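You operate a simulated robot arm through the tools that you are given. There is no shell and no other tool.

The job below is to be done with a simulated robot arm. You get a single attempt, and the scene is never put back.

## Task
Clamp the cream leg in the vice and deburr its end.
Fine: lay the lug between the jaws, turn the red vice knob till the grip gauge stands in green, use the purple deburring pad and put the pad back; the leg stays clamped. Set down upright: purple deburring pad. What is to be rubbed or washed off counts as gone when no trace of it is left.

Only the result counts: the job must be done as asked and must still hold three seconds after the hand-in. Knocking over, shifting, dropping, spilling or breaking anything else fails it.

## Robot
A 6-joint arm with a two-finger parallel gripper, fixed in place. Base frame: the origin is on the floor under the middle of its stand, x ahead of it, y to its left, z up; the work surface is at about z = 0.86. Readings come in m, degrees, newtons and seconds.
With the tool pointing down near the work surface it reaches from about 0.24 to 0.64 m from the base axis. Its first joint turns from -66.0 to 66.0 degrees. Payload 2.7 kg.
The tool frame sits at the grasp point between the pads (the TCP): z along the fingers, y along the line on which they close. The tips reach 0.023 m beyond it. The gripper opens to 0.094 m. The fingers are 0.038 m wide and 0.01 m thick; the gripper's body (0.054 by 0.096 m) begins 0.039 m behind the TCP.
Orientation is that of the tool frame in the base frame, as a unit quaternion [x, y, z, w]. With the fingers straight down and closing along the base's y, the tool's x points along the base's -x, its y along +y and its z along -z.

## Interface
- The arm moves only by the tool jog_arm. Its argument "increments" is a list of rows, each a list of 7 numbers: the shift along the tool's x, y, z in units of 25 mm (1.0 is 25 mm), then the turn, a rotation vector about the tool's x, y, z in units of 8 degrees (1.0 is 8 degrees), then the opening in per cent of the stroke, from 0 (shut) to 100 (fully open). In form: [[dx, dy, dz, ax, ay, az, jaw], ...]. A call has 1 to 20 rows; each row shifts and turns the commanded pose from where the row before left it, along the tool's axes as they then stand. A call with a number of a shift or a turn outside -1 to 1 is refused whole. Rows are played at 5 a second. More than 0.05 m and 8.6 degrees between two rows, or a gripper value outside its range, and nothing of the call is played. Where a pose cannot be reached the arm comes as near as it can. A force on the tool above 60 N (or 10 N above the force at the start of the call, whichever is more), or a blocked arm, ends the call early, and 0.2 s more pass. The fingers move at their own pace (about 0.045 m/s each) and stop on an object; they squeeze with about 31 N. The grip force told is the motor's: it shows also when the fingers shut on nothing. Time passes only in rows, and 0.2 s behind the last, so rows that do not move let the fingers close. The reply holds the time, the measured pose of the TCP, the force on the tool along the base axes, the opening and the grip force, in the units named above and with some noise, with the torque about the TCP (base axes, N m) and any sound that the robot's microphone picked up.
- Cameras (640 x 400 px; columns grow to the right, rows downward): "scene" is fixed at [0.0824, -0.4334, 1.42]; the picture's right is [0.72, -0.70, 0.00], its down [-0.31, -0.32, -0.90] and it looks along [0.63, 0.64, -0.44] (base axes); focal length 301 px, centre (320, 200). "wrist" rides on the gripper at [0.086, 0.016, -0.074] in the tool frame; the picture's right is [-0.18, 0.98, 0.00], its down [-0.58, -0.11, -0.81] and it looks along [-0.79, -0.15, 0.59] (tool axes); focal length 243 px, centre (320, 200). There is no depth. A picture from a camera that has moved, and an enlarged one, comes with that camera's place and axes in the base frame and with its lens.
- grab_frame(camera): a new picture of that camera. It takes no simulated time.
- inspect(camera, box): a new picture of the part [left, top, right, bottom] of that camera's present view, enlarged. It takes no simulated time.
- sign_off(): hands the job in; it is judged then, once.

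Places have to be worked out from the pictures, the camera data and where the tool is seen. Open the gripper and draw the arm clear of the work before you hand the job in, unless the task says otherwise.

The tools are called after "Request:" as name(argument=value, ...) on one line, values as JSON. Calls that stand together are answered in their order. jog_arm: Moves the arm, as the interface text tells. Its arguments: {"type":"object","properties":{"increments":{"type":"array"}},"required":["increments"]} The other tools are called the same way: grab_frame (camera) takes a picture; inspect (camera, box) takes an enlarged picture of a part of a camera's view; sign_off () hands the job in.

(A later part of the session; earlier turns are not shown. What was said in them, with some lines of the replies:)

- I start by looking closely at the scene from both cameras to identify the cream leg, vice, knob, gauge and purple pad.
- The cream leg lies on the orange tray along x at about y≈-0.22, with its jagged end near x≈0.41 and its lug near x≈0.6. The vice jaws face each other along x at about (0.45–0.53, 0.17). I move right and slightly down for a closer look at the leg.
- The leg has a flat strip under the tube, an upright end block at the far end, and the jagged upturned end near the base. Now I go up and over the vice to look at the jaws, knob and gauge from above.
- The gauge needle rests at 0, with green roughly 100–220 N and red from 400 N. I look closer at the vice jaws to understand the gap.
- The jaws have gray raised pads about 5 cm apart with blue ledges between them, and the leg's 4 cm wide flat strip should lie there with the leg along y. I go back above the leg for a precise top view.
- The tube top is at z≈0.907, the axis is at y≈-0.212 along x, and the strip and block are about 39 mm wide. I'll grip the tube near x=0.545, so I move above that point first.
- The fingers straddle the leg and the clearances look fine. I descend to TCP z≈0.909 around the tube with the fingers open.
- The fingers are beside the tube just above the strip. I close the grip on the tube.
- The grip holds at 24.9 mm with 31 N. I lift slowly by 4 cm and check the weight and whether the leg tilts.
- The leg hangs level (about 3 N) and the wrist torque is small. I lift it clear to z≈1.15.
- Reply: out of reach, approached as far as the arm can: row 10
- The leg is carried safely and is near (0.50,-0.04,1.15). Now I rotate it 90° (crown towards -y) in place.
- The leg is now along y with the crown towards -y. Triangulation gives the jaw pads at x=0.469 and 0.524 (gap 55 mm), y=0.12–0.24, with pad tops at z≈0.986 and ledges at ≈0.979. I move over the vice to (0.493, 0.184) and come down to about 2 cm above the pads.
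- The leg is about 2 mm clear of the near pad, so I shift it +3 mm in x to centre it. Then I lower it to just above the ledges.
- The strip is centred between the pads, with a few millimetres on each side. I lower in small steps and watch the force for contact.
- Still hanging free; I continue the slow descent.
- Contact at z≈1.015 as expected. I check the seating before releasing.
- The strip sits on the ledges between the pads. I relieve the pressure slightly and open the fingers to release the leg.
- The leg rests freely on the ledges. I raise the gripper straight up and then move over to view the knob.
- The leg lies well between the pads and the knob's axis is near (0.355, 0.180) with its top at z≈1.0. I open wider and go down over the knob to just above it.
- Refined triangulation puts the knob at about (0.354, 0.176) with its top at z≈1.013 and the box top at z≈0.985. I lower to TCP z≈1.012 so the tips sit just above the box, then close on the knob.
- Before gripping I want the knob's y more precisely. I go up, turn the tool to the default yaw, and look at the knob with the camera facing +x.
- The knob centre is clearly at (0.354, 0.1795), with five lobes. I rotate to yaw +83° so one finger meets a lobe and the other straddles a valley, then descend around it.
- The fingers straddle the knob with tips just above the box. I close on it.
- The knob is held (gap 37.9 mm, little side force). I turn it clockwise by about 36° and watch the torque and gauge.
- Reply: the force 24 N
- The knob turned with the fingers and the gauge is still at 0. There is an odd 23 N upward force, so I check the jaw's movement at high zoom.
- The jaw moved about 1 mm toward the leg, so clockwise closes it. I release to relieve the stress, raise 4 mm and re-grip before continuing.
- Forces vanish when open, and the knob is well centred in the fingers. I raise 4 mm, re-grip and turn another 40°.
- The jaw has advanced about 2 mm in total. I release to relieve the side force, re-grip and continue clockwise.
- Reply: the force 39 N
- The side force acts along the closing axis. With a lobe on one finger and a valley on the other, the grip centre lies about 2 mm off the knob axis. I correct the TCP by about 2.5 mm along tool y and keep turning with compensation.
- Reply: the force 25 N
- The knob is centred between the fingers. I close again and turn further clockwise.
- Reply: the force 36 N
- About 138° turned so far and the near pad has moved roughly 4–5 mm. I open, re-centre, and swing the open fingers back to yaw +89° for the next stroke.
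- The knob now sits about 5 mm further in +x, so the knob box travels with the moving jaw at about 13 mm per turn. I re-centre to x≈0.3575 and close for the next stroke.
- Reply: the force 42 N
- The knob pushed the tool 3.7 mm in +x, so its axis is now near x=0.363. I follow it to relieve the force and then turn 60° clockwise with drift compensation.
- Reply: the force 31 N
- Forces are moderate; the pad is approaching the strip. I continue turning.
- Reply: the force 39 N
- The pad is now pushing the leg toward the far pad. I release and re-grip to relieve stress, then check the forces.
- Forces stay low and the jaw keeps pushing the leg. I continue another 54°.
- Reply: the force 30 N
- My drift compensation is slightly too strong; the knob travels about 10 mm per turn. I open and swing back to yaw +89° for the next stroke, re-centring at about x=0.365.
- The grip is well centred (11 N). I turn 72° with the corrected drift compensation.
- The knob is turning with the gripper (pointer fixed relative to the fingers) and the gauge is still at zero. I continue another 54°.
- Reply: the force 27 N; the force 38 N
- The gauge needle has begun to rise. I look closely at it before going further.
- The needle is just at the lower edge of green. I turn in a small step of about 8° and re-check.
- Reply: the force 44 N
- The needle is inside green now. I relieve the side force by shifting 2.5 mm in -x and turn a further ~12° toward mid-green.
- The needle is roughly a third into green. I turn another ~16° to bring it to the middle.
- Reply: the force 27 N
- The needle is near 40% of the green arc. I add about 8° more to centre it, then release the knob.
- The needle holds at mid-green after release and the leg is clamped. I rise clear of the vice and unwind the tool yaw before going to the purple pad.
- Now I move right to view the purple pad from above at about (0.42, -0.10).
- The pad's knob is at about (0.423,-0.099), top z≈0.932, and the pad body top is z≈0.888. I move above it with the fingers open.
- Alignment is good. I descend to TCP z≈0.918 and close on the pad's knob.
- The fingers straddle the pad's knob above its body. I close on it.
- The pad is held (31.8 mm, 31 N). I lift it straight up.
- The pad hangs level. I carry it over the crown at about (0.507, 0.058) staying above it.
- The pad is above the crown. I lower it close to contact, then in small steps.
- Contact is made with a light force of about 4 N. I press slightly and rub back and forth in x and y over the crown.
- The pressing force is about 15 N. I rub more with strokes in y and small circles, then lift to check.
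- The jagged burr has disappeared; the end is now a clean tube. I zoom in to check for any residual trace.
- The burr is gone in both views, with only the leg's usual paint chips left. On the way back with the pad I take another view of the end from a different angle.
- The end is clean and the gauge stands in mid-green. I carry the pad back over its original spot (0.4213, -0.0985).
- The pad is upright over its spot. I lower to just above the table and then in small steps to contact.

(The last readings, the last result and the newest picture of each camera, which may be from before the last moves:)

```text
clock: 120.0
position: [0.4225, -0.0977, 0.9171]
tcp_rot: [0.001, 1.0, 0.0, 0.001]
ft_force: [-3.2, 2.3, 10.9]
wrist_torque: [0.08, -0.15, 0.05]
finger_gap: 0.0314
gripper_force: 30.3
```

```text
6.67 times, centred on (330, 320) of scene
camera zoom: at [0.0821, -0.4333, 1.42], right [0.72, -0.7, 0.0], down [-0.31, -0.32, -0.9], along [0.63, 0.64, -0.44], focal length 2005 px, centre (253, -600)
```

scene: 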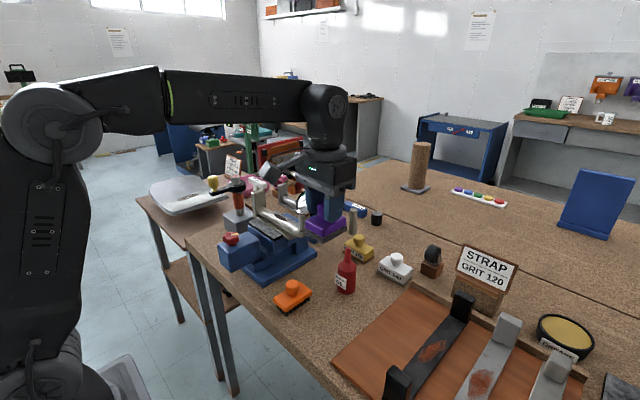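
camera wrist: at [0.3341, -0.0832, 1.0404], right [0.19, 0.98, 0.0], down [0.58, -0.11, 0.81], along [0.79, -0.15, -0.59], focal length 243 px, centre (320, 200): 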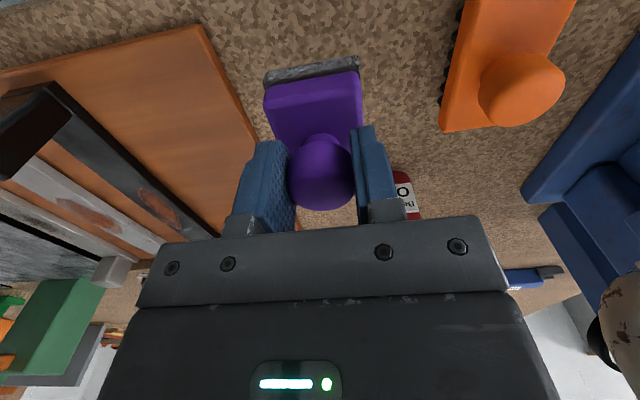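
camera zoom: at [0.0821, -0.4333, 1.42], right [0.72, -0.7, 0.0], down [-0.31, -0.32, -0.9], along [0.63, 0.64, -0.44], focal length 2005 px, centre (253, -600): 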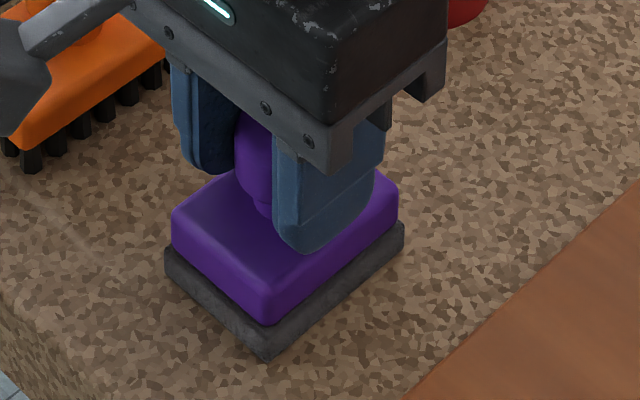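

The pad stands on the table at its original spot (outline matches the first picture). I relieve and open the fingers, then rise straight up.

Request:
jog_arm(increments=[[0, 0, -0.03, 0, 0, 0, 0], [0, 0, 0, 0, 0, 0, 30], [0, 0, 0, 0, 0, 0, 50], [0, 0, 0, 0, 0, 0, 70], [0, 0, 0, 0, 0, 0, 70], [0, 0, 0, 0, 0, 0, 70], [0, 0, -0.3, 0, 0, 0, 70], [0, 0, -0.6, 0, 0, 0, 70], [0, 0, -0.9, 0, 0, 0, 70], [0, 0, -0.9, 0, 0, 0, 70], [0, 0, -0.9, 0, 0, 0, 70], [0, 0, -0.9, 0, 0, 0, 70], [0, 0, -0.9, 0, 0, 0, 70], [0, 0, -0.9, 0, 0, 0, 70], [0, 0, -0.9, 0, 0, 0, 70], [0, 0, 0, 0, 0, 0, 70]])

Request:
grab_frame(camera="scene")

Request:
grab_frame(camera="wrist")

Request:
inspect(camera="scene", box=[290, 290, 370, 350])

```text
clock: 123.4
position: [0.4213, -0.0975, 1.0994]
tcp_rot: [0.001, 1.0, 0.0, 0.0]
ft_force: [1.2, 0.3, 0.2]
wrist_torque: [0.02, -0.01, -0.01]
finger_gap: 0.0659
gripper_force: 0.0
```

```text
taken
```

scene: 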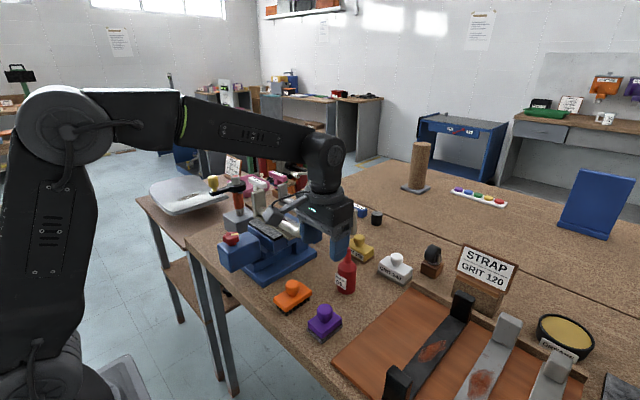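

```text
taken
camera wrist: at [0.3351, -0.0826, 1.1758], right [0.19, 0.98, 0.0], down [0.58, -0.11, 0.81], along [0.79, -0.15, -0.59], focal length 243 px, centre (320, 200)
```

wrist: 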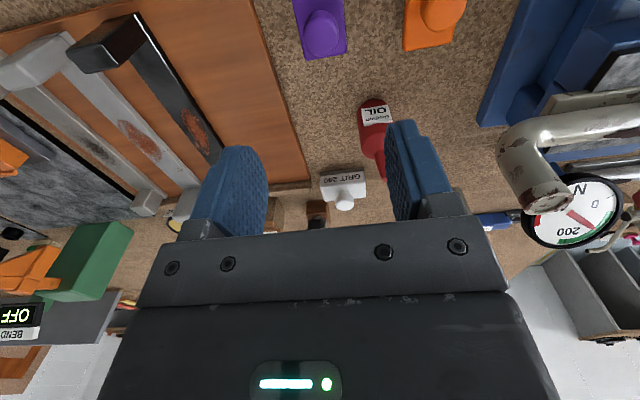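

```text
6.67 times, centred on (330, 320) of scene
camera zoom: at [0.0823, -0.4334, 1.42], right [0.72, -0.7, 0.0], down [-0.31, -0.32, -0.9], along [0.63, 0.64, -0.44], focal length 2005 px, centre (253, -600)
```

zoom: 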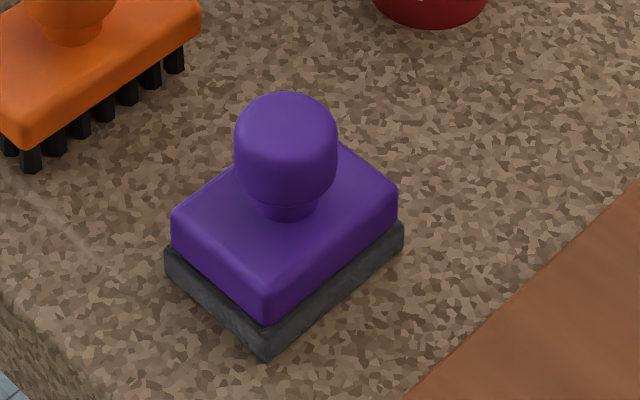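

Request:
inspect(camera="wrist", box=[270, 0, 390, 80])

Request:
inspect(camera="scene", box=[305, 300, 345, 340])

```text
5.00 times, centred on (330, 40) of wrist
camera zoom: at [0.3351, -0.0826, 1.1758], right [0.19, 0.98, 0.0], down [0.58, -0.11, 0.81], along [0.79, -0.15, -0.59], focal length 1213 px, centre (270, 1000)
```

zoom: 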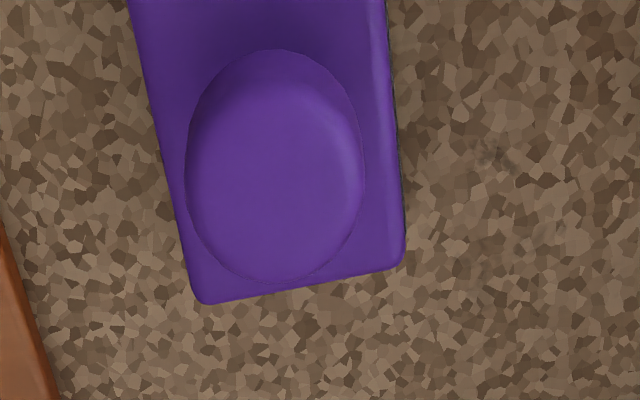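

```text
10.00 times, centred on (325, 320) of scene
camera zoom: at [0.0823, -0.4334, 1.42], right [0.72, -0.7, 0.0], down [-0.31, -0.32, -0.9], along [0.63, 0.64, -0.44], focal length 3008 px, centre (270, -1000)
```

zoom: 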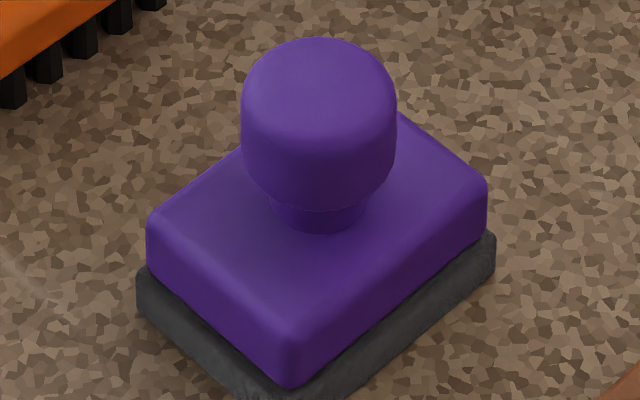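

The pad stands upright at its spot and the gauge and leg are unchanged. I draw the arm up and back to roughly the starting pose, then do a final check.

Request:
jog_arm(increments=[[0.1, 0.3, -0.8, 0, 0, 0, 100], [0.1, 0.4, -0.8, 0, 0, 0, 100], [0.2, 0.4, -0.8, 0, 0, 0, 100], [0.2, 0.4, -0.8, 0, 0, 0, 100], [0.2, 0.4, -0.8, 0, 0, 0, 100], [0.2, 0.4, -0.8, 0, 0, 0, 100], [0.2, 0, -0.8, 0, 0, 0, 100], [0.1, 0, -0.8, 0, 0, 0, 100], [0, 0, 0, 0, 0, 0, 100], [0, 0, 0, 0, 0, 0, 100]])

Request:
grab_frame(camera="scene")

Request:
inspect(camera="scene", box=[220, 175, 340, 275])

Request:
inspect(camera="scene", box=[290, 290, 370, 350])

Request:
grab_frame(camera="wrist")

```text
clock: 125.6
position: [0.3899, -0.0405, 1.2601]
tcp_rot: [0.001, 1.0, 0.0, 0.0]
ft_force: [-0.5, -0.1, 0.2]
wrist_torque: [-0.03, 0.03, -0.02]
finger_gap: 0.094
gripper_force: 0.1
```

```text
taken
```

scene: 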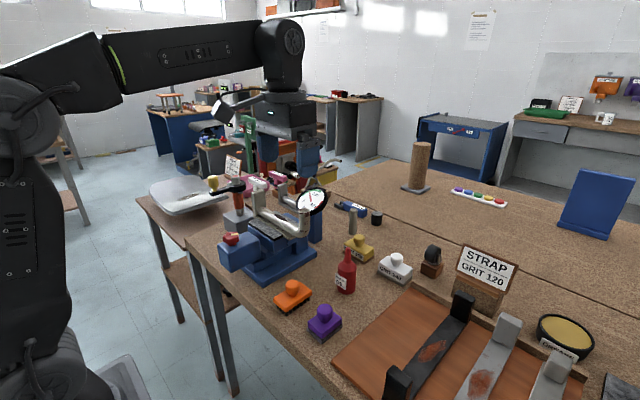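

```text
4.00 times, centred on (280, 225) of scene
camera zoom: at [0.0823, -0.4334, 1.42], right [0.72, -0.7, 0.0], down [-0.31, -0.32, -0.9], along [0.63, 0.64, -0.44], focal length 1203 px, centre (480, 100)
```

zoom: 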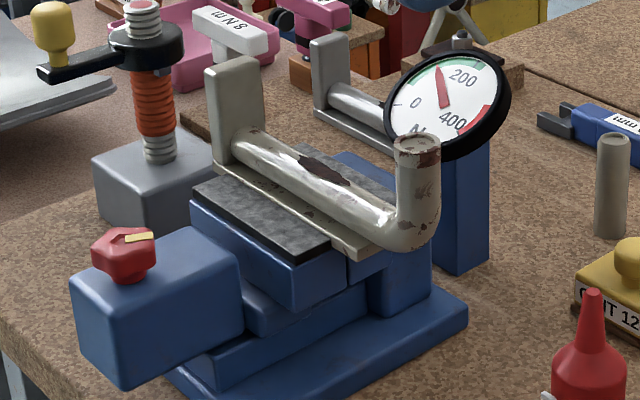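

```text
6.67 times, centred on (330, 320) of scene
camera zoom: at [0.0823, -0.4334, 1.42], right [0.72, -0.7, 0.0], down [-0.31, -0.32, -0.9], along [0.63, 0.64, -0.44], focal length 2005 px, centre (253, -600)
```

zoom: 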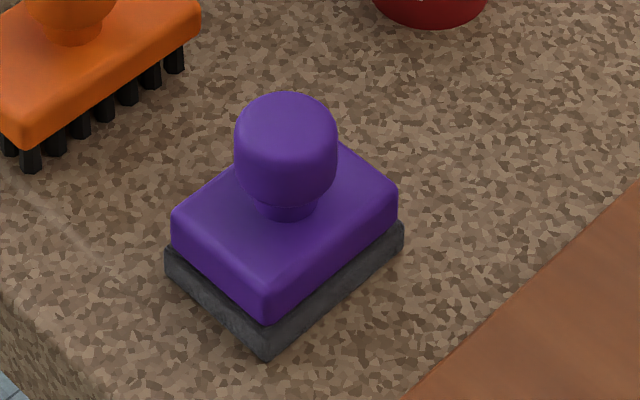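

```text
taken
camera wrist: at [0.3022, -0.025, 1.3351], right [0.19, 0.98, 0.0], down [0.58, -0.11, 0.81], along [0.79, -0.15, -0.59], focal length 243 px, centre (320, 200)
```

wrist: 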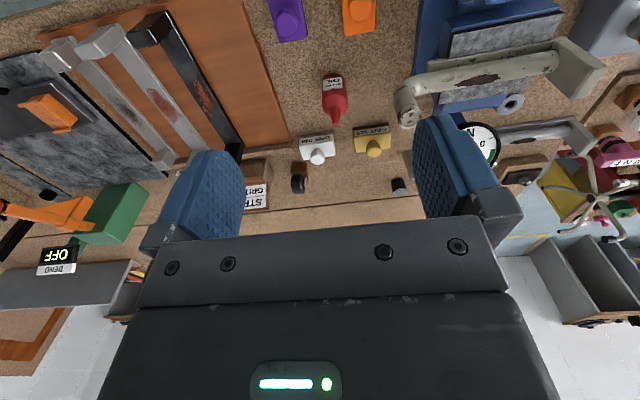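

Final check:
- The leg is clamped, with the gauge needle mid-green.
- The end is free of burr.
- The purple pad stands upright at its original spot.
- Nothing else has moved, and the arm is clear with the gripper open.

I hand the job in.

Request:
sign_off()

```text
The job is handed in.
```

The job is handed in. The cream leg is clamped in the vice and its end is deburred.

- **Clamping:** I took "lug" to mean the flat strip under the tube. It lies on the ledges between the two jaw pads, with the leg running along the jaws. I turned the red knob clockwise until the gauge needle stood in the middle of the green. It was still there after the rubbing and in my last picture.
- **Deburring:** I rubbed the end with the purple pad in both directions. The jagged burr is gone from the two angles I checked. The brown patches left on the rim look like the same paint chips as on the rest of the leg.
- **Pad:** It is back upright on its original spot. It looked a millimetre or two higher than in my first picture, but its footprint matches and it sits flat.

Nothing else looked moved in the last pictures. The gripper is open and the arm is back near its starting pose.
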